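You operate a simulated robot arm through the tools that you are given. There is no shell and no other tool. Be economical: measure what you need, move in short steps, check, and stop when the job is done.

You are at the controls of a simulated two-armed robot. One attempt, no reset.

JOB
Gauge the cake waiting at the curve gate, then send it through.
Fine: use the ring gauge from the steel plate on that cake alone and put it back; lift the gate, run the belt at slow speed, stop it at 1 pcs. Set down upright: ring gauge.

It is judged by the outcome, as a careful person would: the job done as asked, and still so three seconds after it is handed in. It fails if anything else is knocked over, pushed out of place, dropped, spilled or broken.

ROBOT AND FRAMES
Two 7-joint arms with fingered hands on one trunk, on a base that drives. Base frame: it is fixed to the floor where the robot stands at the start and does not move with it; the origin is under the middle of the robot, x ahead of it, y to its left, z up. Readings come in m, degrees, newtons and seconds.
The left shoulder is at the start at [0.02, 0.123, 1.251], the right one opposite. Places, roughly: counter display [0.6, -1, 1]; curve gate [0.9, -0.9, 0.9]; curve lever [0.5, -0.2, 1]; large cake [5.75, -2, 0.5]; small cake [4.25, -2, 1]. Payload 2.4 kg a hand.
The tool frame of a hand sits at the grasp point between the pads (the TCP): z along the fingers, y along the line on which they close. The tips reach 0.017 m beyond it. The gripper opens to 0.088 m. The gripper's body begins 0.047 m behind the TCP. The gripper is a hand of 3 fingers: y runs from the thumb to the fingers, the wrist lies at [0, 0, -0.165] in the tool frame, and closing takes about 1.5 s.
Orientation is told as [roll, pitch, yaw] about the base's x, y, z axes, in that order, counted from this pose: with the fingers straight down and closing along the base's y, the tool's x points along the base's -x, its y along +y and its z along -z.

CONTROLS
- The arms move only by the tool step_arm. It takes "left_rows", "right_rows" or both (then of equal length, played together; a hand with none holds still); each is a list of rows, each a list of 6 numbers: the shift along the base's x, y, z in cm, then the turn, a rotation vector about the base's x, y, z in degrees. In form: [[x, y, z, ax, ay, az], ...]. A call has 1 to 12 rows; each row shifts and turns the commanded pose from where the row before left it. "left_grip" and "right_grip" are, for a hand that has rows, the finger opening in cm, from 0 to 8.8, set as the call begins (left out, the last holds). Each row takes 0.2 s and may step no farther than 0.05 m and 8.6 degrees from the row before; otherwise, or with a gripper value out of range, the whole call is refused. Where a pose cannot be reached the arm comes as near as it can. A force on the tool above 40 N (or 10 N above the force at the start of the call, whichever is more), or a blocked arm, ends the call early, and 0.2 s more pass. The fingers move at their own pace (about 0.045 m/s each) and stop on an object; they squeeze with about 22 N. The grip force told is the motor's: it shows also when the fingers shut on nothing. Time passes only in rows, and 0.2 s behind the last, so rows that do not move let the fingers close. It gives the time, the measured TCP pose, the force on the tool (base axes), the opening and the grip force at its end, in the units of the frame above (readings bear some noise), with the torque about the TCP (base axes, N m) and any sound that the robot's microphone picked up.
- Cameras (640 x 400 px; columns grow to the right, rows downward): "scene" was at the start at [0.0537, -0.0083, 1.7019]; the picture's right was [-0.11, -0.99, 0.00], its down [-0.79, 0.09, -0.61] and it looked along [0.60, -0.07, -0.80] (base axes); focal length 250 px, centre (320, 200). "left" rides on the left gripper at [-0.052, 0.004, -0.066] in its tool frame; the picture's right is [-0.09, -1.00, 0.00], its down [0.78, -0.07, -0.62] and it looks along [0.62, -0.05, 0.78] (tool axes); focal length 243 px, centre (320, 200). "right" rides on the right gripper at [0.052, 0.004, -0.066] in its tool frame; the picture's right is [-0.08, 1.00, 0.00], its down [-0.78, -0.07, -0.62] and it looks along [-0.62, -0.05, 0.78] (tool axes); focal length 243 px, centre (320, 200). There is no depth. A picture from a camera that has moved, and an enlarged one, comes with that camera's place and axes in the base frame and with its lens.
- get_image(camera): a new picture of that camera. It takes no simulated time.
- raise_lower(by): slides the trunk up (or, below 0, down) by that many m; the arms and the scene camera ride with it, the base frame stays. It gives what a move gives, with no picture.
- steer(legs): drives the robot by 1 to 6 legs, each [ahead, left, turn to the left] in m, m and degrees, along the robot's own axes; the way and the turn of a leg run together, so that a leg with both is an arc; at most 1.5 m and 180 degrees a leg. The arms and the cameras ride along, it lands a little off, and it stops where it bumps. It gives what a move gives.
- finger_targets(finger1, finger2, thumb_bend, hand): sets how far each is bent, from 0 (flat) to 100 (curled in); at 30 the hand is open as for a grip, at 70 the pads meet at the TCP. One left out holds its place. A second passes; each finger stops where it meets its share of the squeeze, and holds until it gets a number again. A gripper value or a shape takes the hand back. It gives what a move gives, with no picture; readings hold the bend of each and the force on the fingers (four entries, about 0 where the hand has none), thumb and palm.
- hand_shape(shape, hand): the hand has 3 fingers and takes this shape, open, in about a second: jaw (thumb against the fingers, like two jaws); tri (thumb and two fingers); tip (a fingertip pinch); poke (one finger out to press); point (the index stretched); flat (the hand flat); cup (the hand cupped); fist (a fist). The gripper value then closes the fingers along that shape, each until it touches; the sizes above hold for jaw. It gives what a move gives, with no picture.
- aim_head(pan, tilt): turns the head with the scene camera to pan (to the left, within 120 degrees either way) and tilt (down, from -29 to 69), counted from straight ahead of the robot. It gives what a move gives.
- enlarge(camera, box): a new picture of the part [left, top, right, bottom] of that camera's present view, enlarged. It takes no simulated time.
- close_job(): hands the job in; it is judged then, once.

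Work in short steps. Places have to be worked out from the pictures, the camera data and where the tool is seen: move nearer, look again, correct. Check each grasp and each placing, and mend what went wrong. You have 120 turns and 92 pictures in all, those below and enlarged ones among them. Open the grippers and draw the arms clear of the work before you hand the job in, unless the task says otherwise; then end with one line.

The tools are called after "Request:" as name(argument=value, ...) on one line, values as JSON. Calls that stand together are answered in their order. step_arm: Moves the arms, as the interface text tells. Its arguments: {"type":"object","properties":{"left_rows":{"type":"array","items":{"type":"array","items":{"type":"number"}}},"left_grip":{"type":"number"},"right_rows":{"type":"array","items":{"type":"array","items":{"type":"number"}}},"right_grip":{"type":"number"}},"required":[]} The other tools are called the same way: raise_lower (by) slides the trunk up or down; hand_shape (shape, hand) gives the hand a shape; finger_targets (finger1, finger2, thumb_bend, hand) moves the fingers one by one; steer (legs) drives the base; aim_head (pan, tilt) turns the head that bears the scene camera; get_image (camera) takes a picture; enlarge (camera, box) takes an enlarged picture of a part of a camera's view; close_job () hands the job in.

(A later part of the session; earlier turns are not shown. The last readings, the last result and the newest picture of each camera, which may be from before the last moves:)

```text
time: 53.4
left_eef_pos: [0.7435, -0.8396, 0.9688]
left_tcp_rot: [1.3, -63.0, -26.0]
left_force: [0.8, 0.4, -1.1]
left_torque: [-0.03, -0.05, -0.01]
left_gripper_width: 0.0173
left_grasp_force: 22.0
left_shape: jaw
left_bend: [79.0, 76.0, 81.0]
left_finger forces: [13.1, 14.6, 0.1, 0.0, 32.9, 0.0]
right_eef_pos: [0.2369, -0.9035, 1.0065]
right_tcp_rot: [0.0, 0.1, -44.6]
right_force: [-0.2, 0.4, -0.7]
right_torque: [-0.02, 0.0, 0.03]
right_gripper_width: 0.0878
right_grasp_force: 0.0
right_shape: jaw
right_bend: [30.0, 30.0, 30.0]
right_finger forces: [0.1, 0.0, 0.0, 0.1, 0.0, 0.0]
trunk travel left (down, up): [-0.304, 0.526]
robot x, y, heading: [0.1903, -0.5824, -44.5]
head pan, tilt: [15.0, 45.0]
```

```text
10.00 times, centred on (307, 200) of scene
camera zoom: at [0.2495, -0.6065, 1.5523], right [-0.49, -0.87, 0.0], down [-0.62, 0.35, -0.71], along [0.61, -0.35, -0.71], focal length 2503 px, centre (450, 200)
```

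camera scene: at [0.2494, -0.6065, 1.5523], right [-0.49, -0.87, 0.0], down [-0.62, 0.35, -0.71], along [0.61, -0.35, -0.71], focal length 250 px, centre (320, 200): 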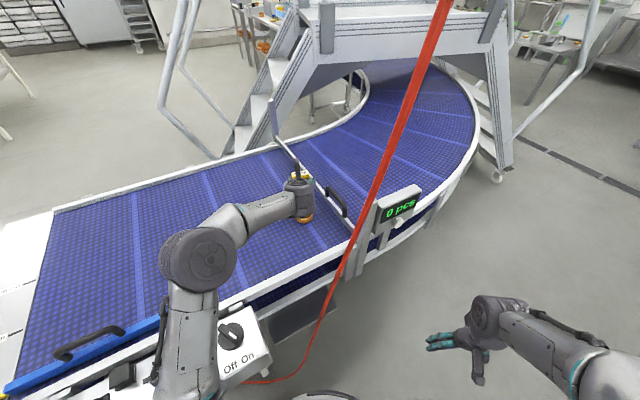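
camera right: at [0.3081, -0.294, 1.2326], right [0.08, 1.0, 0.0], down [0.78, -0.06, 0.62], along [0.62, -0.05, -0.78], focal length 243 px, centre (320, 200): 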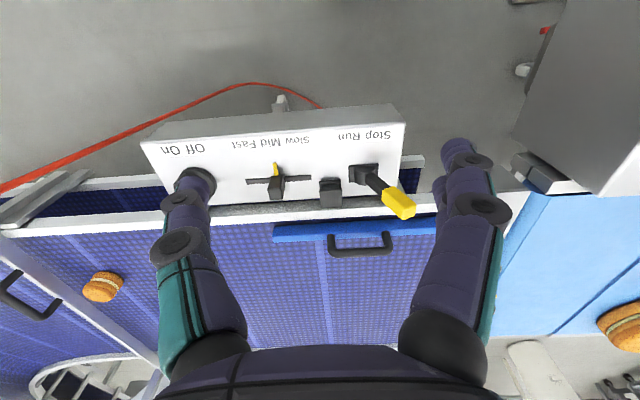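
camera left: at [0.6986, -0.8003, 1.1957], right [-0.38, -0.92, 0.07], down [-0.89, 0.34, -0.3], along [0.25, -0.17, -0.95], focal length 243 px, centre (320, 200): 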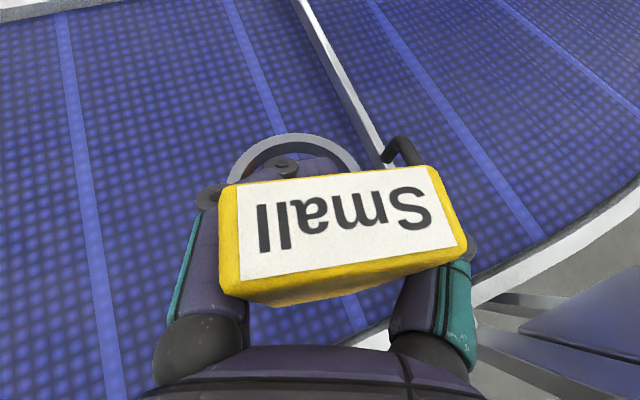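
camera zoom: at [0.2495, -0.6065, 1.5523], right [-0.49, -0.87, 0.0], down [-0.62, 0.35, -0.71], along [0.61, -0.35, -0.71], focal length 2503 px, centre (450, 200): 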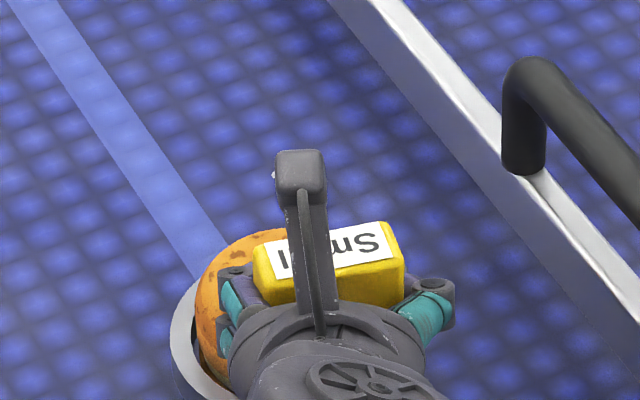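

The ring is at mid-height of the cake: gauged, it fits. Now lift straight up.

Request:
step_arm(left_rows=[[0, 0, 0.6, 0, 0, 0], [0, 0, 1.2, 0, 0, 0], [0, 0, 2, 0, 0, 0], [0, 0, 3, 0, 0, 0], [0, 0, 3, 0, 0, 0], [0, 0, 3, 0, 0, 0], [0, 0, 2, 0, 0, 0], [0, 0, 0, 0, 0, 0]])

Request:
step_arm(left_rows=[[-2, 2.4, 0, 0, 0, 0], [-2, 2.4, 0, 0, 0, 0], [-2, 2.4, 0, 0, 0, 0], [-2, 2.4, 0, 0, 0, 0], [-2, 2.4, 0, 0, 0, 0], [-2, 2.4, 0, 0, 0, 0], [0, 0, 0, 0, 0, 0]])

Request:
get_image(camera="left")

Request:
get_image(camera="scene")

```text
time: 55.2
left_eef_pos: [0.7426, -0.8377, 1.1164]
left_tcp_rot: [1.3, -63.0, -26.1]
left_force: [-0.1, 0.0, -1.4]
left_torque: [-0.01, 0.02, 0.0]
left_gripper_width: 0.0173
left_grasp_force: 21.9
left_shape: jaw
left_bend: [79.0, 76.0, 81.0]
left_finger forces: [12.9, 14.2, 0.0, 0.1, 32.6, 0.1]
right_eef_pos: [0.236, -0.904, 1.0084]
right_tcp_rot: [-0.1, 0.1, -44.6]
right_force: [0.2, -0.4, -0.3]
right_torque: [-0.01, 0.02, 0.01]
right_gripper_width: 0.088
right_grasp_force: 0.1
right_shape: jaw
right_bend: [30.0, 30.0, 30.0]
right_finger forces: [0.0, 0.1, 0.1, 0.0, 0.1, 0.1]
trunk travel left (down, up): [-0.304, 0.526]
robot x, y, heading: [0.1939, -0.5779, -44.5]
head pan, tilt: [15.0, 45.0]
```

```text
time: 56.8
left_eef_pos: [0.6225, -0.6952, 1.1156]
left_tcp_rot: [1.3, -62.9, -25.9]
left_force: [0.6, -0.5, -1.0]
left_torque: [-0.01, -0.01, -0.01]
left_gripper_width: 0.0171
left_grasp_force: 21.9
left_shape: jaw
left_bend: [79.0, 76.0, 81.0]
left_finger forces: [12.6, 14.1, 0.1, 0.0, 32.9, 0.0]
right_eef_pos: [0.236, -0.9028, 1.009]
right_tcp_rot: [0.0, 0.0, -44.6]
right_force: [0.7, 0.1, -0.2]
right_torque: [0.02, 0.02, -0.02]
right_gripper_width: 0.0879
right_grasp_force: 0.1
right_shape: jaw
right_bend: [30.0, 30.0, 30.0]
right_finger forces: [0.0, 0.0, 0.1, 0.0, 0.0, 0.0]
trunk travel left (down, up): [-0.304, 0.526]
robot x, y, heading: [0.1906, -0.5798, -44.4]
head pan, tilt: [15.0, 45.0]
```

```text
32 pictures are left
camera left: at [0.5918, -0.6784, 1.1913], right [-0.38, -0.92, 0.07], down [-0.85, 0.32, -0.41], along [0.36, -0.21, -0.91], focal length 243 px, centre (320, 200)
```

left: 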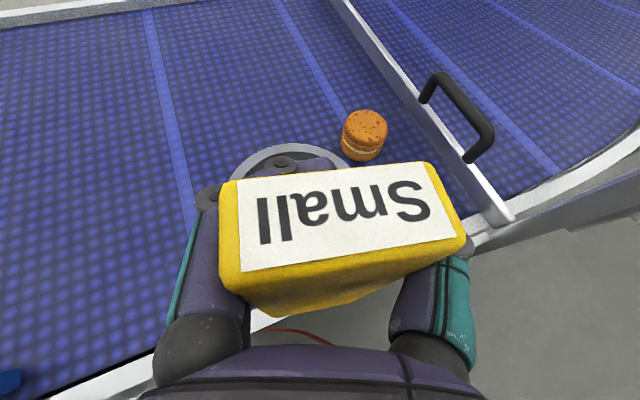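

```text
31 pictures are left
camera scene: at [0.2494, -0.6064, 1.5523], right [-0.49, -0.87, 0.0], down [-0.62, 0.35, -0.71], along [0.61, -0.35, -0.71], focal length 250 px, centre (320, 200)
```

scene: 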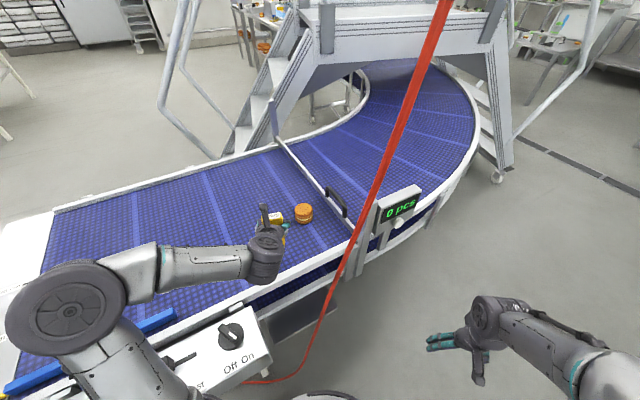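

Cake undisturbed, display 0. I raise the trunk again and drive back the way I came to the plate.

Request:
raise_lower(by=0.08)

Request:
steer(legs=[[-0.3, 0.07, 0], [0, 0, 44.5], [0, 0.22, 0], [0.2, 0, 0]])

Request:
aim_head(pan=5, tilt=55)

Request:
get_image(camera="left")

```text
time: 58.0
left_eef_pos: [0.6237, -0.695, 1.1947]
left_tcp_rot: [1.4, -63.0, -26.1]
left_force: [0.8, 0.1, -0.7]
left_torque: [0.0, -0.03, -0.04]
left_gripper_width: 0.0173
left_grasp_force: 22.2
left_shape: jaw
left_bend: [79.0, 76.0, 81.0]
left_finger forces: [12.6, 14.1, 0.0, 0.0, 32.9, 0.1]
right_eef_pos: [0.2371, -0.9019, 1.0864]
right_tcp_rot: [0.0, 0.0, -44.6]
right_force: [-0.1, 0.5, 0.4]
right_torque: [0.0, 0.02, 0.01]
right_gripper_width: 0.0878
right_grasp_force: 0.1
right_shape: jaw
right_bend: [30.0, 30.0, 30.0]
right_finger forces: [0.0, 0.0, 0.0, 0.0, 0.1, 0.1]
trunk travel left (down, up): [-0.384, 0.446]
robot x, y, heading: [0.1929, -0.5823, -44.3]
head pan, tilt: [15.0, 45.0]
```

```text
time: 64.6
left_eef_pos: [0.6134, 0.1231, 1.1944]
left_tcp_rot: [1.3, -62.9, 19.3]
left_force: [-0.2, -0.9, -0.8]
left_torque: [0.02, -0.02, 0.0]
left_gripper_width: 0.0174
left_grasp_force: 21.9
left_shape: jaw
left_bend: [79.0, 76.0, 81.0]
left_finger forces: [12.3, 14.0, 0.1, 0.0, 32.5, 0.0]
right_eef_pos: [0.4883, -0.2978, 1.0868]
right_tcp_rot: [0.0, 0.2, 0.7]
right_force: [-0.7, 0.4, 0.3]
right_torque: [0.02, 0.03, 0.02]
right_gripper_width: 0.0878
right_grasp_force: 0.1
right_shape: jaw
right_bend: [30.0, 30.0, 30.0]
right_finger forces: [0.0, 0.1, 0.1, 0.0, 0.1, 0.1]
trunk travel left (down, up): [-0.384, 0.446]
robot x, y, heading: [0.2297, -0.1003, 0.7]
head pan, tilt: [15.0, 45.0]
```

```text
time: 65.3
left_eef_pos: [0.6115, 0.1232, 1.1952]
left_tcp_rot: [1.3, -62.9, 19.2]
left_force: [-0.6, -1.0, -0.5]
left_torque: [-0.02, 0.01, 0.03]
left_gripper_width: 0.0171
left_grasp_force: 22.2
left_shape: jaw
left_bend: [79.0, 76.0, 81.0]
left_finger forces: [12.4, 14.0, 0.0, 0.0, 32.2, 0.0]
right_eef_pos: [0.4888, -0.2965, 1.0873]
right_tcp_rot: [0.1, 0.1, 0.7]
right_force: [-0.6, -0.5, -0.1]
right_torque: [0.02, 0.02, -0.01]
right_gripper_width: 0.0879
right_grasp_force: 0.0
right_shape: jaw
right_bend: [30.0, 30.0, 30.0]
right_finger forces: [0.1, 0.0, 0.0, 0.1, 0.0, 0.0]
trunk travel left (down, up): [-0.384, 0.446]
robot x, y, heading: [0.2264, -0.1011, 0.8]
head pan, tilt: [5.0, 55.0]
```

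```text
30 pictures are left
camera left: at [0.5767, 0.1135, 1.2714], right [0.39, -0.92, 0.07], down [-0.83, -0.38, -0.41], along [0.41, 0.11, -0.91], focal length 243 px, centre (320, 200)
```

left: 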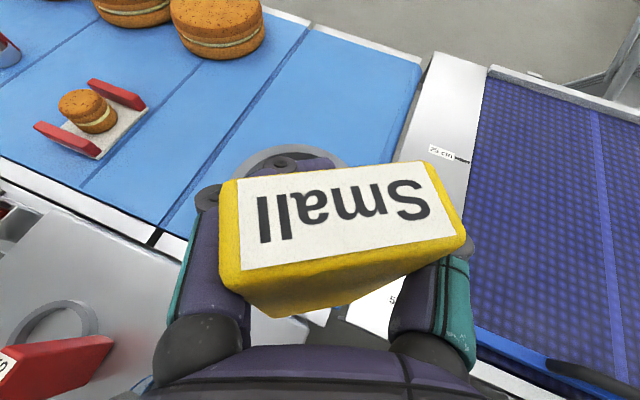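

The gauge droops a few degrees more. I pitch it up ~5° and turn it back by ~-23° while moving over its old place on the plate, staying high.

Request:
step_arm(left_rows=[[0, 0, 0, 2, -4.6, 0], [2.9, -2.5, -1.6, 0, 0, -3.9], [2.9, -2.5, -1.6, 0, 0, -3.9], [2.9, -2.5, -1.6, 0, 0, -3.8], [2.9, -2.5, -1.6, 0, 0, -3.8], [2.9, -2.5, -1.6, 0, 0, -3.8], [3, -2.4, -1.5, 0, 0, -3.8], [0, 0, 0, 0, 0, 0]])

Request:
get_image(camera="left")

Request:
enlarge(camera="scene", box=[250, 130, 378, 210])

```text
time: 67.1
left_eef_pos: [0.7861, -0.0273, 1.0995]
left_tcp_rot: [2.4, -68.1, -4.7]
left_force: [0.2, 0.2, -1.0]
left_torque: [0.02, -0.02, 0.0]
left_gripper_width: 0.0163
left_grasp_force: 22.3
left_shape: jaw
left_bend: [79.0, 76.0, 81.0]
left_finger forces: [12.2, 13.8, 0.0, 0.1, 32.4, 0.1]
right_eef_pos: [0.4886, -0.2976, 1.0881]
right_tcp_rot: [0.0, 0.0, 0.8]
right_force: [1.0, -0.1, -0.1]
right_torque: [-0.02, 0.0, 0.0]
right_gripper_width: 0.0874
right_grasp_force: 0.0
right_shape: jaw
right_bend: [30.0, 30.0, 30.0]
right_finger forces: [0.0, 0.0, 0.0, 0.0, 0.0, 0.0]
trunk travel left (down, up): [-0.384, 0.446]
robot x, y, heading: [0.2264, -0.1019, 0.5]
head pan, tilt: [5.0, 55.0]
```

```text
29 pictures are left
camera left: at [0.7438, -0.022, 1.1732], right [-0.01, -1.0, 0.06], down [-0.87, -0.02, -0.49], along [0.49, -0.06, -0.87], focal length 243 px, centre (320, 200)
```

left: 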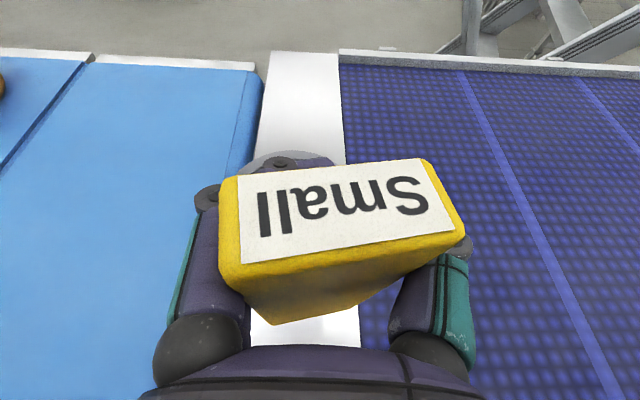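

```text
5.00 times, centred on (314, 170) of scene
camera zoom: at [0.2788, -0.0937, 1.619], right [0.1, -0.99, 0.0], down [-0.82, -0.08, -0.57], along [0.57, 0.06, -0.82], focal length 1252 px, centre (350, 350)
```

zoom: 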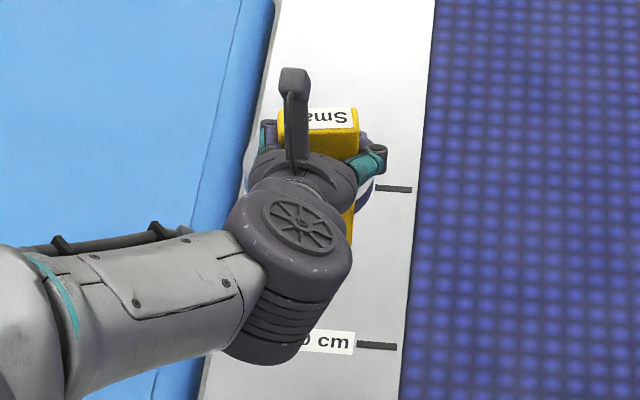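

The gauge tilt is hard to judge from here. I use the right hand's camera from the side: move the right hand a little ahead and yaw it left.

Request:
step_arm(right_rows=[[1, 0.6, 1, 0, 0, 7.5], [1, 0.6, 1, 0, 0, 7.5], [1, 0.6, 0, 0, 0, 7.5], [1, 0.6, 0, 0, 0, 7.5], [1, 0.6, 0, 0, 0, 7.5], [1, 0.6, 0, 0, 0, 7.5], [0, 0, 0, 0, 0, 0]])

Request:
get_image(camera="right")

```text
time: 68.7
left_eef_pos: [0.7857, -0.0253, 1.0997]
left_tcp_rot: [2.4, -68.0, -4.5]
left_force: [-0.7, -0.1, -1.1]
left_torque: [-0.01, -0.01, 0.02]
left_gripper_width: 0.0165
left_grasp_force: 21.6
left_shape: jaw
left_bend: [79.0, 76.0, 81.0]
left_finger forces: [12.1, 13.8, 0.0, 0.0, 32.3, 0.1]
right_eef_pos: [0.5491, -0.2599, 1.1056]
right_tcp_rot: [-0.1, -0.1, 45.7]
right_force: [-0.4, -0.4, -1.1]
right_torque: [-0.05, -0.02, 0.02]
right_gripper_width: 0.0881
right_grasp_force: 0.1
right_shape: jaw
right_bend: [30.0, 30.0, 30.0]
right_finger forces: [0.1, 0.0, 0.0, 0.0, 0.1, 0.0]
trunk travel left (down, up): [-0.384, 0.446]
robot x, y, heading: [0.2244, -0.1008, 0.6]
head pan, tilt: [5.0, 55.0]
```

```text
27 pictures are left
camera right: at [0.509, -0.2942, 1.1717], right [-0.66, 0.76, 0.0], down [0.59, 0.51, 0.62], along [0.47, 0.41, -0.78], focal length 243 px, centre (320, 200)
```

right: 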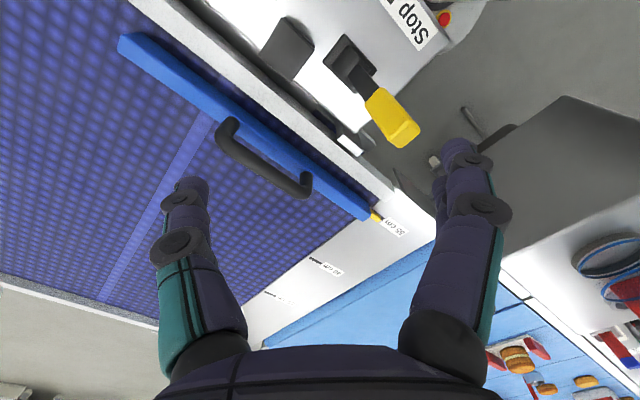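

The gauge is hidden by the hand's body; I pitch the right hand up by ~25° to bring it into view.

Request:
step_arm(right_rows=[[0, 0, 0, 5.8, -5.8, 0], [0, 0, 0, 5.8, -5.8, 0], [0, 0, 0, 5.8, -5.8, 0], [0, 0, 0, 0, 0, 0]])

Request:
get_image(camera="right")

```text
time: 69.7
left_eef_pos: [0.7865, -0.0258, 1.0997]
left_tcp_rot: [2.2, -68.0, -4.4]
left_force: [0.6, -0.7, -0.2]
left_torque: [0.0, -0.04, 0.02]
left_gripper_width: 0.0164
left_grasp_force: 22.3
left_shape: jaw
left_bend: [79.0, 76.0, 81.0]
left_finger forces: [12.1, 13.8, 0.0, 0.0, 32.3, 0.0]
right_eef_pos: [0.5478, -0.2605, 1.1074]
right_tcp_rot: [-0.4, -24.7, 45.7]
right_force: [-0.7, 0.1, -0.1]
right_torque: [0.0, 0.01, 0.04]
right_gripper_width: 0.0879
right_grasp_force: 0.0
right_shape: jaw
right_bend: [30.0, 30.0, 30.0]
right_finger forces: [0.0, 0.1, 0.1, 0.1, 0.0, 0.1]
trunk travel left (down, up): [-0.384, 0.446]
robot x, y, heading: [0.2271, -0.1044, 0.7]
head pan, tilt: [5.0, 55.0]
```

```text
26 pictures are left
camera right: at [0.4925, -0.3103, 1.1451], right [-0.66, 0.75, 0.03], down [0.36, 0.28, 0.89], along [0.66, 0.6, -0.45], focal length 243 px, centre (320, 200)
```

right: 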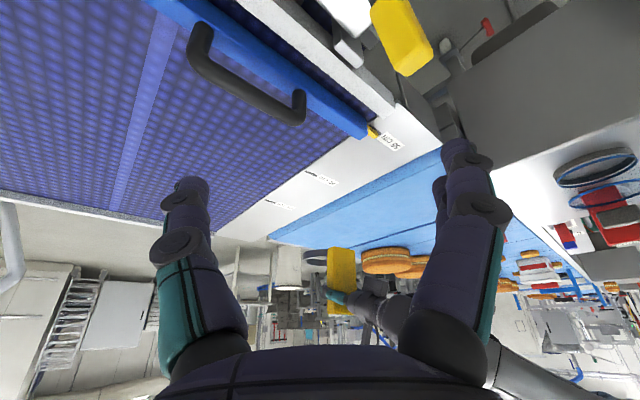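

Request:
enlarge(camera="right", box=[270, 220, 398, 340])

```text
3.33 times, centred on (334, 280) of right
camera zoom: at [0.4925, -0.3103, 1.1451], right [-0.66, 0.75, 0.03], down [0.36, 0.28, 0.89], along [0.66, 0.6, -0.45], focal length 809 px, centre (273, -67)
```

zoom: 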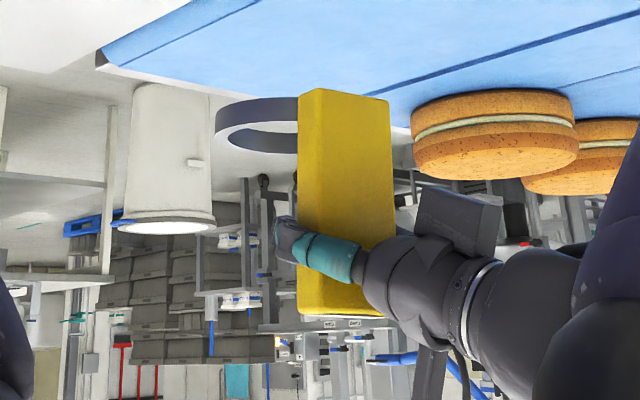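

From the side the gauge is upright within ~4° and level, with its bottom ≈6.4 cm below the TCP; ring centre ≈(0.819,-0.016), where it stood. I lower it, slowly at the end until contact.

Request:
step_arm(left_rows=[[0, 0, -3.5, 0, 0, 0], [0, 0, -3.5, 0, 0, 0], [0, 0, -3, 0, 0, 0], [0, 0, -2, 0, 0, 0], [0, 0, -1, 0, 0, 0], [0, 0, 0, 0, 0, 0]])

Request:
enlarge(camera="right", box=[250, 150, 398, 290])

```text
time: 71.1
left_eef_pos: [0.7873, -0.0259, 0.9679]
left_tcp_rot: [2.3, -68.0, -4.7]
left_force: [-0.8, 0.6, -0.4]
left_torque: [-0.02, -0.03, 0.01]
left_gripper_width: 0.0161
left_grasp_force: 22.1
left_shape: jaw
left_bend: [79.0, 76.0, 81.0]
left_finger forces: [12.2, 14.0, 0.0, 0.1, 32.4, 0.0]
right_eef_pos: [0.548, -0.2607, 1.1071]
right_tcp_rot: [-0.2, -24.6, 45.8]
right_force: [-0.4, -0.1, 0.5]
right_torque: [0.01, 0.0, -0.04]
right_gripper_width: 0.0879
right_grasp_force: 0.0
right_shape: jaw
right_bend: [30.0, 30.0, 30.0]
right_finger forces: [0.0, 0.1, 0.1, 0.0, 0.1, 0.0]
trunk travel left (down, up): [-0.384, 0.446]
robot x, y, heading: [0.2295, -0.0998, 0.9]
head pan, tilt: [5.0, 55.0]
```

```text
2.86 times, centred on (324, 220) of right
camera zoom: at [0.4923, -0.3106, 1.1452], right [-0.66, 0.75, 0.03], down [0.36, 0.28, 0.89], along [0.66, 0.6, -0.45], focal length 693 px, centre (309, 143)
```

zoom: 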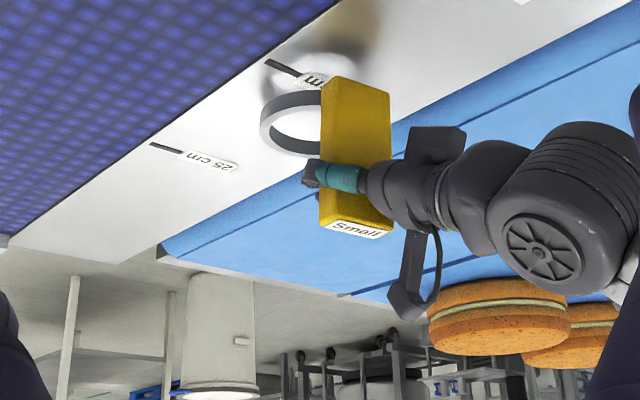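

Still ~2 cm above the plate. Lowering further in small steps.

Request:
step_arm(left_rows=[[0, 0, -0.7, 0, 0, 0], [0, 0, -0.6, 0, 0, 0], [0, 0, -0.3, 0, 0, 0], [0, 0, 0, 0, 0, 0]])

Request:
enlarge(camera="right", box=[290, 150, 398, 240])

```text
time: 72.1
left_eef_pos: [0.7875, -0.0259, 0.9537]
left_tcp_rot: [2.3, -68.1, -4.5]
left_force: [-1.5, 1.0, 7.0]
left_torque: [-0.16, -0.07, -0.01]
left_gripper_width: 0.0164
left_grasp_force: 22.0
left_shape: jaw
left_bend: [79.0, 76.0, 81.0]
left_finger forces: [14.3, 15.3, 0.0, 0.0, 34.7, 0.0]
right_eef_pos: [0.5489, -0.2608, 1.1077]
right_tcp_rot: [-0.5, -24.6, 45.8]
right_force: [-1.0, -0.1, 0.5]
right_torque: [-0.02, 0.03, 0.01]
right_gripper_width: 0.088
right_grasp_force: 0.0
right_shape: jaw
right_bend: [30.0, 30.0, 30.0]
right_finger forces: [0.1, 0.0, 0.0, 0.0, 0.0, 0.0]
trunk travel left (down, up): [-0.384, 0.446]
robot x, y, heading: [0.2274, -0.1012, 0.8]
head pan, tilt: [5.0, 55.0]
```

```text
4.44 times, centred on (344, 195) of right
camera zoom: at [0.4915, -0.3105, 1.1455], right [-0.66, 0.75, 0.03], down [0.36, 0.28, 0.89], along [0.66, 0.6, -0.45], focal length 1078 px, centre (213, 222)
```

zoom: 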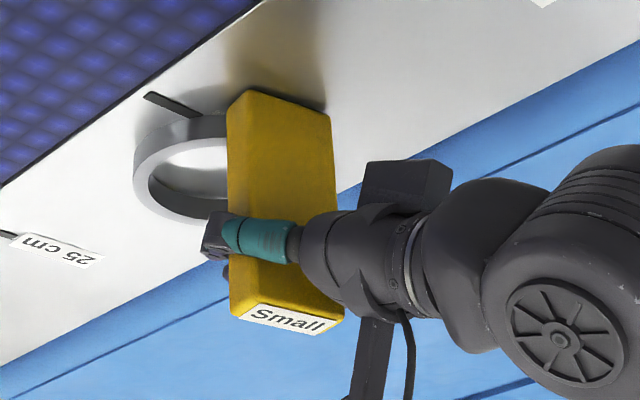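

Contact felt (7 N) and it stands upright on the plate. Release.

Request:
step_arm(left_rows=[[0, 0, 0, 0, 0, 0], [0, 0, 0, 0, 0, 0], [0, 0, 0, 0, 0, 0], [0, 0, 0, 0, 0, 0], [0, 0, 0, 0, 0, 0], [0, 0, 0, 0, 0, 0], [0, 0, 0, 0, 0, 0]], left_grip=8.8)

Request:
get_image(camera="left")

```text
time: 73.7
left_eef_pos: [0.7866, -0.0263, 0.9529]
left_tcp_rot: [2.3, -68.0, -4.5]
left_force: [0.3, -1.0, 0.2]
left_torque: [-0.01, 0.03, 0.03]
left_gripper_width: 0.088
left_grasp_force: 0.0
left_shape: jaw
left_bend: [30.0, 30.0, 30.0]
left_finger forces: [0.0, 0.0, 0.0, 0.1, 0.1, 0.0]
right_eef_pos: [0.5488, -0.2613, 1.1071]
right_tcp_rot: [-0.3, -24.6, 45.8]
right_force: [-0.4, 0.0, -0.2]
right_torque: [-0.04, -0.02, 0.0]
right_gripper_width: 0.0879
right_grasp_force: 0.1
right_shape: jaw
right_bend: [30.0, 30.0, 30.0]
right_finger forces: [0.0, 0.0, 0.1, 0.0, 0.0, 0.0]
trunk travel left (down, up): [-0.384, 0.446]
robot x, y, heading: [0.225, -0.1019, 0.7]
head pan, tilt: [5.0, 55.0]
```

```text
22 pictures are left
camera left: at [0.7444, -0.0219, 1.0261], right [-0.01, -1.0, 0.06], down [-0.87, -0.02, -0.49], along [0.49, -0.06, -0.87], focal length 243 px, centre (320, 200)
```

left: 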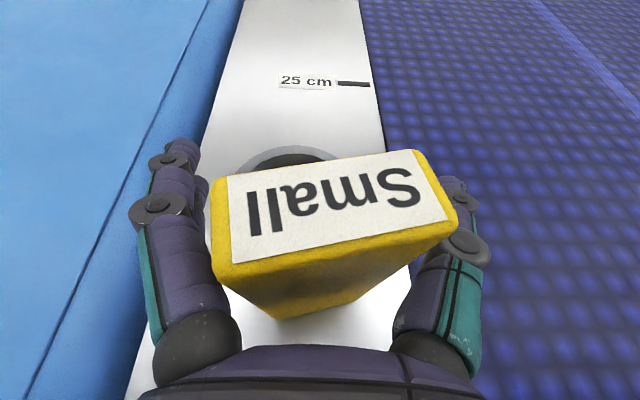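

It stands upright. I withdraw backward along the hand's axis.

Request:
step_arm(left_rows=[[-1.4, 0.1, 0.5, 0, 0, 0], [-2.3, 0.2, 0.9, 0, 0, 0], [-2.8, 0.2, 1.1, 0, 0, 0], [-2.8, 0.2, 1.1, 0, 0, 0], [-2, 0.2, 3, 0, 0, 0], [-1, 1, 3, 0, 0, 0], [0, 0, 0, 0, 0, 0]])

Request:
enlarge(camera="scene", box=[250, 130, 378, 230])

```text
time: 75.3
left_eef_pos: [0.6633, -0.0078, 1.0484]
left_tcp_rot: [2.3, -68.0, -4.6]
left_force: [0.3, 0.0, -0.4]
left_torque: [-0.01, -0.01, 0.02]
left_gripper_width: 0.0879
left_grasp_force: 0.1
left_shape: jaw
left_bend: [30.0, 30.0, 30.0]
left_finger forces: [0.0, 0.0, 0.1, 0.0, 0.1, 0.0]
right_eef_pos: [0.5482, -0.2622, 1.1071]
right_tcp_rot: [-0.3, -24.6, 45.7]
right_force: [-0.9, 0.0, -0.8]
right_torque: [-0.02, 0.0, -0.02]
right_gripper_width: 0.0881
right_grasp_force: 0.0
right_shape: jaw
right_bend: [30.0, 30.0, 30.0]
right_finger forces: [0.1, 0.1, 0.0, 0.0, 0.1, 0.0]
trunk travel left (down, up): [-0.384, 0.446]
robot x, y, heading: [0.227, -0.1017, 0.6]
head pan, tilt: [5.0, 55.0]
```

```text
4.00 times, centred on (314, 180) of scene
camera zoom: at [0.2792, -0.0942, 1.6189], right [0.1, -0.99, 0.0], down [-0.82, -0.08, -0.57], along [0.57, 0.06, -0.82], focal length 1001 px, centre (344, 280)
```

zoom: 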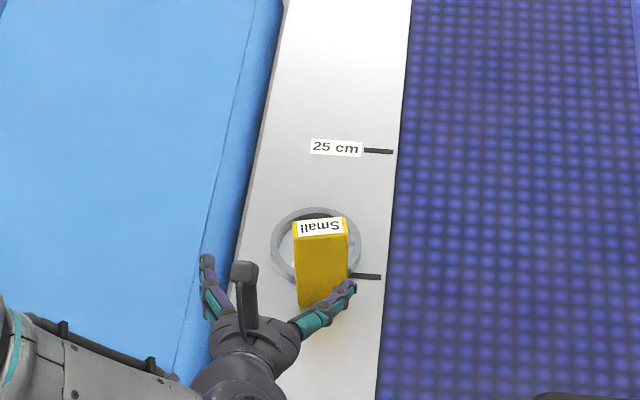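

The gauge is back, upright by the 40 cm mark. Next the speed slider (judged at (0.51,-0.38), top z≈0.96): I close the right hand, point it straight down and bring it above a spot just right of the slider knob.

Request:
step_arm(right_rows=[[0, 0, 0.5, -5.8, 5.8, 0], [0, 0, 0.5, -5.8, 5.8, 0], [0, 0, 0, -5.8, 5.8, 0], [-0.5, -2.7, 0, 0, 0, -7.6], [-0.5, -2.7, 0, 0, 0, -7.6], [-0.5, -2.7, 0, 0, 0, -7.6], [-0.5, -2.7, 0, 0, 0, -7.6], [-0.5, -2.7, 0, 0, 0, -7.6], [-0.5, -2.7, 0, 0, 0, -7.6], [0, 0, -3, 0, 0, 0], [0, 0, -3, 0, 0, 0], [0, 0, 0, 0, 0, 0]], right_grip=0)

Request:
aim_head(pan=-40, tilt=55)

Request:
get_image(camera="right")

Request:
get_image(camera="scene")

```text
time: 77.9
left_eef_pos: [0.6634, -0.007, 1.0499]
left_tcp_rot: [2.2, -68.1, -4.6]
left_force: [-0.3, 0.7, -0.1]
left_torque: [-0.03, -0.01, -0.01]
left_gripper_width: 0.088
left_grasp_force: 0.0
left_shape: jaw
left_bend: [30.0, 30.0, 30.0]
left_finger forces: [0.0, 0.1, 0.0, 0.0, 0.0, 0.1]
right_eef_pos: [0.5179, -0.4226, 1.0568]
right_tcp_rot: [-0.1, 0.1, 0.0]
right_force: [-0.7, -0.5, 0.0]
right_torque: [-0.01, 0.02, 0.01]
right_gripper_width: 0.0
right_grasp_force: 21.8
right_shape: jaw
right_bend: [66.0, 66.0, 79.0]
right_finger forces: [0.1, 0.0, 0.1, 0.0, 0.0, 0.1]
trunk travel left (down, up): [-0.384, 0.446]
robot x, y, heading: [0.2276, -0.1002, 0.6]
head pan, tilt: [5.0, 55.0]
```

```text
time: 79.0
left_eef_pos: [0.6639, -0.008, 1.0489]
left_tcp_rot: [2.3, -68.0, -4.5]
left_force: [0.2, 0.6, 0.9]
left_torque: [-0.02, 0.03, 0.04]
left_gripper_width: 0.0879
left_grasp_force: 0.0
left_shape: jaw
left_bend: [30.0, 30.0, 30.0]
left_finger forces: [0.0, 0.0, 0.1, 0.0, 0.0, 0.1]
right_eef_pos: [0.517, -0.4228, 1.0579]
right_tcp_rot: [0.0, 0.1, 0.1]
right_force: [0.7, 0.2, 0.4]
right_torque: [0.0, -0.01, 0.0]
right_gripper_width: 0.0
right_grasp_force: 22.5
right_shape: jaw
right_bend: [66.0, 66.0, 79.0]
right_finger forces: [0.0, 0.0, 0.0, 0.0, 0.1, 0.1]
trunk travel left (down, up): [-0.384, 0.446]
robot x, y, heading: [0.2284, -0.1024, 0.7]
head pan, tilt: [-40.0, 55.0]
```

```text
20 pictures are left
camera right: at [0.465, -0.4168, 1.1225], right [0.08, 1.0, 0.0], down [0.78, -0.06, 0.62], along [0.62, -0.05, -0.78], focal length 243 px, centre (320, 200)
```

right: 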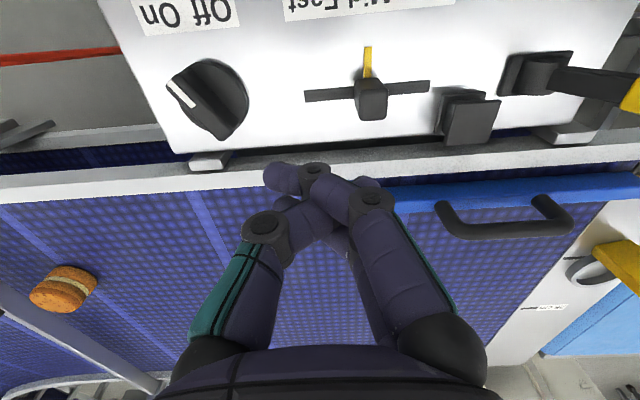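

```text
19 pictures are left
camera scene: at [0.2631, -0.1468, 1.6189], right [-0.63, -0.77, 0.0], down [-0.63, 0.52, -0.57], along [0.44, -0.36, -0.82], focal length 250 px, centre (320, 200)
```

scene: 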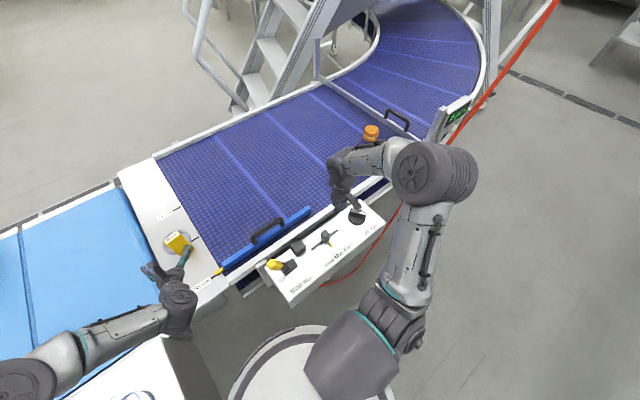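

Readings fit: slider knob at (0.528,-0.380), box top z≈0.893; Off/On points to On. I lower the closed fingertips at y≈-0.435, between the slider and the On/Off knob.

Request:
step_arm(right_rows=[[1, -0.9, 0, 0, 0, 0], [0, 0, -3, 0, 0, 0], [0, 0, -3, 0, 0, 0], [0, 0, -3, 0, 0, 0], [0, 0, -2.6, 0, 0, 0], [0, 0, 0, 0, 0, 0]])

Request:
step_arm(right_rows=[[0, 1, 0, 0, 0, 0], [0, 1, 0, 0, 0, 0], [0, 1, 0, 0, 0, 0], [0, 0.7, 0, 0, 0, 0], [0, 0.7, 0, 0, 0, 0], [0, 0, 0, 0, 0, 0]])

Request:
get_image(camera="right")

```text
time: 80.5
left_eef_pos: [0.6637, -0.0067, 1.051]
left_tcp_rot: [2.2, -67.9, -4.5]
left_force: [-0.1, 0.1, 0.1]
left_torque: [-0.03, 0.01, 0.0]
left_gripper_width: 0.088
left_grasp_force: 0.1
left_shape: jaw
left_bend: [30.0, 30.0, 30.0]
left_finger forces: [0.0, 0.1, 0.1, 0.0, 0.0, 0.1]
right_eef_pos: [0.5267, -0.4312, 0.9414]
right_tcp_rot: [0.0, -0.1, 0.1]
right_force: [-0.8, 0.1, 0.6]
right_torque: [0.0, 0.0, -0.05]
right_gripper_width: 0.0002
right_grasp_force: 22.2
right_shape: jaw
right_bend: [66.0, 66.0, 79.0]
right_finger forces: [0.0, 0.0, 0.0, 0.0, 0.0, 0.1]
trunk travel left (down, up): [-0.384, 0.446]
robot x, y, heading: [0.2276, -0.1021, 0.8]
head pan, tilt: [-40.0, 55.0]
```

```text
time: 81.8
left_eef_pos: [0.6638, -0.0065, 1.0486]
left_tcp_rot: [2.3, -68.0, -4.6]
left_force: [-0.5, -1.2, 0.2]
left_torque: [0.03, -0.02, 0.05]
left_gripper_width: 0.0883
left_grasp_force: 0.0
left_shape: jaw
left_bend: [30.0, 30.0, 30.0]
left_finger forces: [0.0, 0.0, 0.0, 0.0, 0.0, 0.0]
right_eef_pos: [0.5274, -0.3881, 0.9422]
right_tcp_rot: [0.0, 0.0, 0.1]
right_force: [1.0, -1.2, 0.2]
right_torque: [0.01, 0.02, 0.02]
right_gripper_width: 0.0
right_grasp_force: 22.0
right_shape: jaw
right_bend: [66.0, 66.0, 79.0]
right_finger forces: [0.1, 0.0, 0.0, 0.1, 0.0, 0.1]
trunk travel left (down, up): [-0.384, 0.446]
robot x, y, heading: [0.2263, -0.1025, 0.6]
head pan, tilt: [-40.0, 55.0]
```

```text
18 pictures are left
camera right: at [0.4748, -0.3835, 1.0072], right [0.08, 1.0, 0.0], down [0.78, -0.06, 0.62], along [0.62, -0.05, -0.78], focal length 243 px, centre (320, 200)
```

right: 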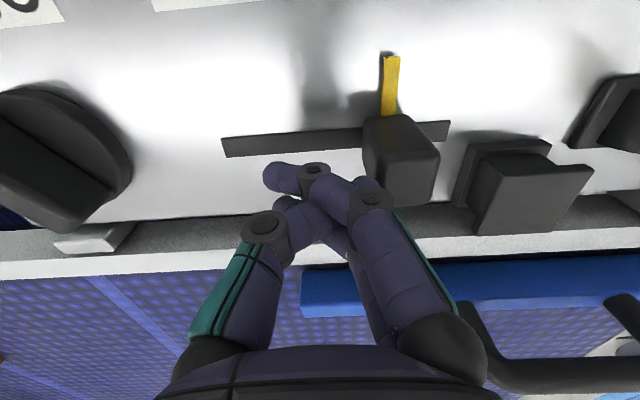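

The slider has moved ~2.6 cm toward Slow; it needs about 1.5 cm more to its end.

Request:
step_arm(right_rows=[[0, 0.5, 0, 0, 0, 0], [0, 0.5, 0, 0, 0, 0], [0, 0.4, 0, 0, 0, 0], [0, 0, 0, 0, 0, 0]])

Request:
step_arm(right_rows=[[0, -1.5, 0, 0, 0, 0], [0, -1.5, 0, 0, 0, 0], [0, 0, 3, 0, 0, 0], [0, 0, 3, 0, 0, 0], [0, 0, 3, 0, 0, 0], [0, 0, 3, 0, 0, 0], [0, 0, 0, 0, 0, 0]])

Request:
get_image(camera="right")

```text
time: 82.8
left_eef_pos: [0.6636, -0.0071, 1.0496]
left_tcp_rot: [2.3, -68.0, -4.5]
left_force: [0.1, 1.0, -0.1]
left_torque: [0.0, 0.04, 0.01]
left_gripper_width: 0.0883
left_grasp_force: 0.0
left_shape: jaw
left_bend: [30.0, 30.0, 30.0]
left_finger forces: [0.0, 0.0, 0.0, 0.0, 0.0, 0.0]
right_eef_pos: [0.5268, -0.3762, 0.942]
right_tcp_rot: [0.0, -0.1, 0.1]
right_force: [-0.1, -0.6, 0.6]
right_torque: [0.0, 0.01, 0.02]
right_gripper_width: 0.0
right_grasp_force: 22.2
right_shape: jaw
right_bend: [66.0, 66.0, 79.0]
right_finger forces: [0.0, 0.1, 0.1, 0.0, 3.8, 0.0]
trunk travel left (down, up): [-0.384, 0.446]
robot x, y, heading: [0.2284, -0.101, 0.6]
head pan, tilt: [-40.0, 55.0]
```

```text
time: 84.5
left_eef_pos: [0.6633, -0.0074, 1.049]
left_tcp_rot: [2.3, -68.0, -4.5]
left_force: [0.1, -0.1, 0.1]
left_torque: [0.0, 0.03, 0.02]
left_gripper_width: 0.0882
left_grasp_force: 0.0
left_shape: jaw
left_bend: [30.0, 30.0, 30.0]
left_finger forces: [0.0, 0.0, 0.0, 0.0, 0.0, 0.0]
right_eef_pos: [0.5267, -0.4055, 1.0615]
right_tcp_rot: [0.1, 0.0, 0.0]
right_force: [-0.7, -0.3, 0.2]
right_torque: [-0.04, 0.0, 0.0]
right_gripper_width: 0.0002
right_grasp_force: 21.7
right_shape: jaw
right_bend: [66.0, 66.0, 79.0]
right_finger forces: [0.0, 0.1, 0.0, 0.0, 0.0, 0.0]
trunk travel left (down, up): [-0.384, 0.446]
robot x, y, heading: [0.2278, -0.1011, 0.8]
head pan, tilt: [-40.0, 55.0]
```

```text
17 pictures are left
camera right: at [0.4744, -0.3995, 1.1267], right [0.08, 1.0, 0.0], down [0.78, -0.06, 0.62], along [0.62, -0.05, -0.78], focal length 243 px, centre (320, 200)
```

right: 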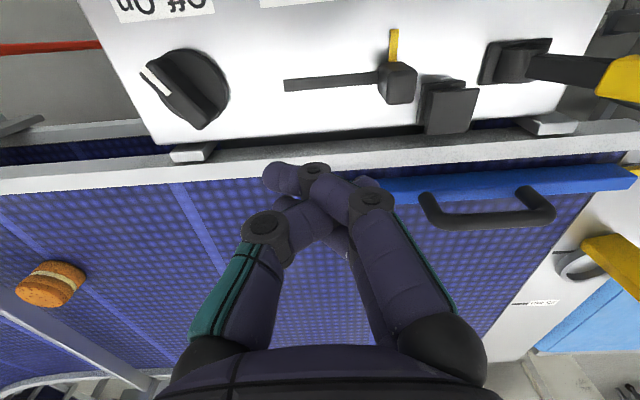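

Slider is at the end under "Slow". For the gate I want the left hand pointing forward with two fingers under the bar and the thumb on top, so I test rolling the left hand by -90° about its axis here, well above things.

Request:
step_arm(left_rows=[[-2, 1, 3, 0, 0, 0], [-2, 1, 3, 0, 0, 0], [0, 0, 2, -7.9, 0.6, 3.2], [0, 0, 2, -7.9, 0.6, 3.2], [0, 0, 0, -7.9, 0.6, 3.2], [0, 0, 0, -7.9, 0.6, 3.2], [0, 0, 0, -7.9, 0.6, 3.2], [0, 0, 0, -7.9, 0.6, 3.2], [0, 0, 0, -7.9, 0.6, 3.2], [0, 0, 0, -7.9, 0.6, 3.2], [0, 0, 0, -7.9, 0.6, 3.2], [0, 0, 0, -7.9, 0.6, 3.2]])

```text
time: 87.0
left_eef_pos: [0.6244, 0.0135, 1.1495]
left_tcp_rot: [-65.8, -4.1, 84.1]
left_force: [-0.3, 0.0, -0.5]
left_torque: [0.03, 0.01, -0.05]
left_gripper_width: 0.0882
left_grasp_force: 0.2
left_shape: jaw
left_bend: [30.0, 30.0, 30.0]
left_finger forces: [0.0, 0.0, 0.0, 0.0, 0.0, 0.0]
right_eef_pos: [0.5277, -0.4044, 1.0607]
right_tcp_rot: [0.0, 0.0, 0.0]
right_force: [-0.2, -0.1, 0.6]
right_torque: [0.04, 0.01, 0.0]
right_gripper_width: 0.0001
right_grasp_force: 21.8
right_shape: jaw
right_bend: [66.0, 66.0, 79.0]
right_finger forces: [0.1, 0.0, 0.0, 0.0, 0.0, 0.0]
trunk travel left (down, up): [-0.384, 0.446]
robot x, y, heading: [0.2322, -0.1003, 0.8]
head pan, tilt: [-40.0, 55.0]
```

The roll is reachable. I tuck the left hand to the left again and drive back to the gate position (heading ≈-55°).

Request:
step_arm(left_rows=[[-0.8, 4.1, 0, 0, 0, 0], [-0.8, 4.1, 0, 0, 0, 0], [-0.8, 4.1, 0, 0, 0, 0], [-0.8, 4.1, 0, 0, 0, 0], [0, 0, 0, 0, 0, 0]])

Request:
steer(legs=[[-0.2, 0, 0], [0, -0.22, 0], [0, 0, -55.8], [0.18, -0.02, 0]])

Request:
aim_head(pan=15, tilt=55)

Request:
get_image(camera="scene")

```text
time: 88.2
left_eef_pos: [0.5932, 0.1775, 1.148]
left_tcp_rot: [-65.9, -4.2, 83.9]
left_force: [-0.9, -0.6, -0.3]
left_torque: [-0.01, 0.01, 0.0]
left_gripper_width: 0.0882
left_grasp_force: 0.0
left_shape: jaw
left_bend: [30.0, 30.0, 30.0]
left_finger forces: [0.1, 0.0, 0.0, 0.1, 0.0, 0.0]
right_eef_pos: [0.5268, -0.4039, 1.0605]
right_tcp_rot: [0.0, 0.0, 0.2]
right_force: [-0.1, 0.4, -0.4]
right_torque: [-0.02, 0.0, 0.0]
right_gripper_width: 0.0001
right_grasp_force: 22.0
right_shape: jaw
right_bend: [66.0, 66.0, 79.0]
right_finger forces: [0.1, 0.0, 0.1, 0.0, 0.0, 0.1]
trunk travel left (down, up): [-0.384, 0.446]
robot x, y, heading: [0.2274, -0.1033, 0.6]
head pan, tilt: [-40.0, 55.0]
```

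```text
time: 94.7
left_eef_pos: [0.5553, -0.6269, 1.1481]
left_tcp_rot: [-65.7, -4.4, 28.4]
left_force: [-0.9, -0.1, -0.7]
left_torque: [0.02, -0.01, 0.01]
left_gripper_width: 0.0881
left_grasp_force: 0.1
left_shape: jaw
left_bend: [30.0, 30.0, 30.0]
left_finger forces: [0.0, 0.1, 0.0, 0.1, 0.0, 0.0]
right_eef_pos: [0.0366, -0.9021, 1.061]
right_tcp_rot: [0.0, 0.0, -55.3]
right_force: [0.1, 0.0, 0.5]
right_torque: [0.05, 0.0, 0.02]
right_gripper_width: 0.0001
right_grasp_force: 22.1
right_shape: jaw
right_bend: [66.0, 66.0, 79.0]
right_finger forces: [0.1, 0.0, 0.1, 0.0, 0.0, 0.0]
trunk travel left (down, up): [-0.384, 0.446]
robot x, y, heading: [0.1189, -0.4811, -54.7]
head pan, tilt: [-40.0, 55.0]
```

```text
time: 96.0
left_eef_pos: [0.554, -0.6249, 1.1487]
left_tcp_rot: [-65.8, -4.3, 28.4]
left_force: [-0.3, -0.5, 1.0]
left_torque: [0.01, 0.0, 0.03]
left_gripper_width: 0.0881
left_grasp_force: 0.0
left_shape: jaw
left_bend: [30.0, 30.0, 30.0]
left_finger forces: [0.0, 0.0, 0.1, 0.0, 0.1, 0.1]
right_eef_pos: [0.0374, -0.9009, 1.0613]
right_tcp_rot: [0.0, 0.0, -55.4]
right_force: [-0.3, 0.1, 0.2]
right_torque: [0.0, -0.03, -0.02]
right_gripper_width: 0.0
right_grasp_force: 21.9
right_shape: jaw
right_bend: [66.0, 66.0, 79.0]
right_finger forces: [0.0, 0.0, 0.0, 0.0, 0.0, 0.0]
trunk travel left (down, up): [-0.384, 0.446]
robot x, y, heading: [0.1144, -0.4815, -54.7]
head pan, tilt: [15.0, 55.0]
```

```text
16 pictures are left
camera scene: at [0.1607, -0.5125, 1.6189], right [-0.64, -0.77, 0.0], down [-0.63, 0.52, -0.57], along [0.44, -0.37, -0.82], focal length 250 px, centre (320, 200)
```

scene: 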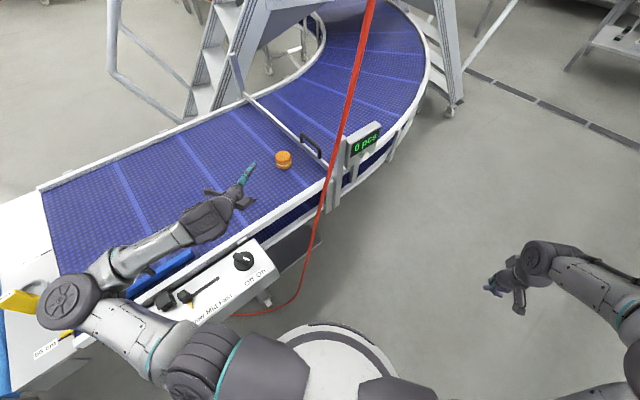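

Bar measured: x 0.67–0.77, y≈-0.933, centre z≈0.994, 3.9 cm gap beneath. I go the last 0.12 m, lower the trunk 0.08, half-close the hand to 5 cm and tilt it up 12°.

Request:
steer(legs=[[0.12, 0, 0]])

Request:
raise_lower(by=-0.08)

Request:
step_arm(left_rows=[[0, 0, 2, -5.2, -3, 0], [0, 0, 2, -5.2, -3, 0], [0, 0, 0, 0, 0, 0]], left_grip=5)

Request:
get_image(camera="left")

```text
time: 97.2
left_eef_pos: [0.6253, -0.7253, 1.1487]
left_tcp_rot: [-65.8, -4.3, 28.5]
left_force: [0.3, 0.4, -0.1]
left_torque: [0.0, 0.01, 0.0]
left_gripper_width: 0.0878
left_grasp_force: 0.0
left_shape: jaw
left_bend: [30.0, 30.0, 30.0]
left_finger forces: [0.1, 0.0, 0.0, 0.0, 0.0, 0.1]
right_eef_pos: [0.108, -1.0018, 1.0609]
right_tcp_rot: [0.0, 0.0, -55.3]
right_force: [0.1, 0.2, -0.2]
right_torque: [-0.03, 0.06, 0.02]
right_gripper_width: 0.0
right_grasp_force: 21.9
right_shape: jaw
right_bend: [66.0, 66.0, 79.0]
right_finger forces: [0.1, 0.1, 0.1, 0.0, 0.0, 0.0]
trunk travel left (down, up): [-0.384, 0.446]
robot x, y, heading: [0.1839, -0.5836, -54.7]
head pan, tilt: [15.0, 55.0]
```

```text
time: 98.4
left_eef_pos: [0.6243, -0.7248, 1.0693]
left_tcp_rot: [-65.9, -4.3, 28.4]
left_force: [0.2, -1.0, -0.3]
left_torque: [0.01, -0.02, -0.03]
left_gripper_width: 0.0879
left_grasp_force: 0.0
left_shape: jaw
left_bend: [30.0, 30.0, 30.0]
left_finger forces: [0.1, 0.0, 0.0, 0.0, 0.0, 0.0]
right_eef_pos: [0.1061, -0.9997, 0.9816]
right_tcp_rot: [0.0, 0.0, -55.3]
right_force: [0.2, -0.9, 0.2]
right_torque: [0.0, -0.01, -0.02]
right_gripper_width: 0.0
right_grasp_force: 21.7
right_shape: jaw
right_bend: [66.0, 66.0, 79.0]
right_finger forces: [0.0, 0.1, 0.1, 0.1, 0.0, 0.0]
trunk travel left (down, up): [-0.304, 0.526]
robot x, y, heading: [0.1865, -0.5829, -54.7]
head pan, tilt: [15.0, 55.0]
```

```text
time: 99.2
left_eef_pos: [0.6243, -0.7256, 1.1099]
left_tcp_rot: [-77.9, -4.5, 29.4]
left_force: [-0.4, 0.5, 0.8]
left_torque: [0.01, -0.01, 0.0]
left_gripper_width: 0.0506
left_grasp_force: 0.1
left_shape: jaw
left_bend: [72.0, 72.0, 70.0]
left_finger forces: [0.0, 0.1, 0.0, 0.2, 0.0, 0.0]
right_eef_pos: [0.1072, -0.9994, 0.9807]
right_tcp_rot: [0.0, 0.0, -55.2]
right_force: [0.6, 0.6, 0.0]
right_torque: [0.02, 0.0, 0.0]
right_gripper_width: 0.0001
right_grasp_force: 22.2
right_shape: jaw
right_bend: [66.0, 66.0, 79.0]
right_finger forces: [0.1, 0.0, 0.0, 0.0, 0.0, 0.0]
trunk travel left (down, up): [-0.304, 0.526]
robot x, y, heading: [0.1881, -0.5806, -54.8]
head pan, tilt: [15.0, 55.0]
```

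```text
15 pictures are left
camera left: at [0.6364, -0.6437, 1.1229], right [0.11, -0.18, 0.98], down [-0.98, 0.13, 0.13], along [-0.15, -0.98, -0.16], focal length 243 px, centre (320, 200)
```

left: 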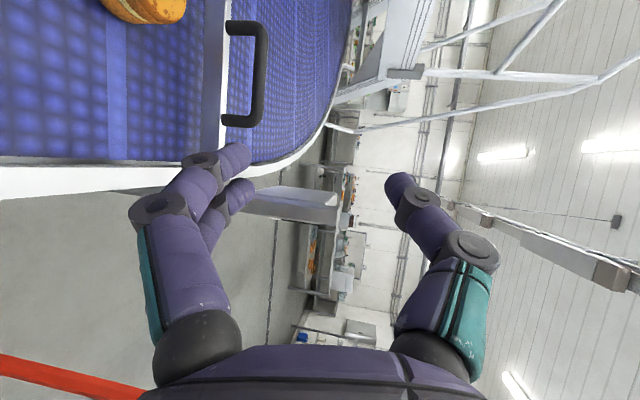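

Fingers below, thumb above, as wanted. I move to a pre-grasp 8 cm short of the bar at bar height.

Request:
step_arm(left_rows=[[0.8, -3.4, -2.8, 0, 0, 0], [0.8, -3.4, -2.8, 0, 0, 0], [0.8, -3.5, -2.8, 0, 0, 0], [0.7, -3.5, -2.8, 0, 0, 0], [0, 0, 0, 0, 0, 0]])

Request:
get_image(camera="left")

```text
time: 100.4
left_eef_pos: [0.6544, -0.8621, 0.996]
left_tcp_rot: [-78.0, -4.4, 29.4]
left_force: [0.8, -0.2, 0.1]
left_torque: [0.01, 0.02, -0.01]
left_gripper_width: 0.0505
left_grasp_force: 0.0
left_shape: jaw
left_bend: [72.0, 72.0, 70.0]
left_finger forces: [0.0, 0.0, 0.0, 0.0, 0.1, 0.1]
right_eef_pos: [0.1069, -1.0005, 0.9818]
right_tcp_rot: [0.1, 0.1, -55.3]
right_force: [-0.7, -0.6, -0.3]
right_torque: [0.03, 0.02, 0.02]
right_gripper_width: 0.0002
right_grasp_force: 21.7
right_shape: jaw
right_bend: [66.0, 66.0, 79.0]
right_finger forces: [0.1, 0.0, 0.1, 0.1, 0.0, 0.0]
trunk travel left (down, up): [-0.304, 0.526]
robot x, y, heading: [0.1867, -0.58, -54.3]
head pan, tilt: [15.0, 55.0]
```

```text
14 pictures are left
camera left: at [0.6655, -0.782, 1.0108], right [0.11, -0.18, 0.98], down [-0.98, 0.13, 0.13], along [-0.15, -0.98, -0.16], focal length 243 px, centre (320, 200)
```

left: 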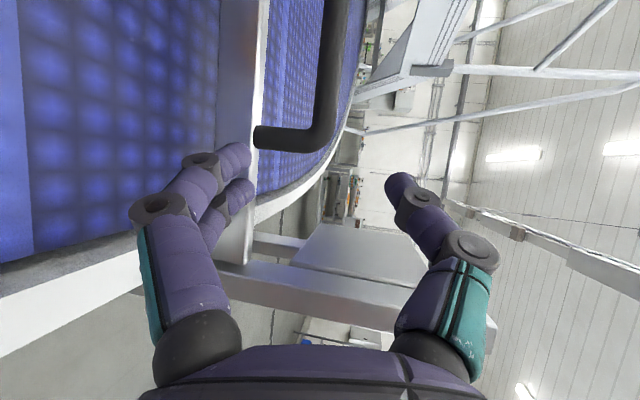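

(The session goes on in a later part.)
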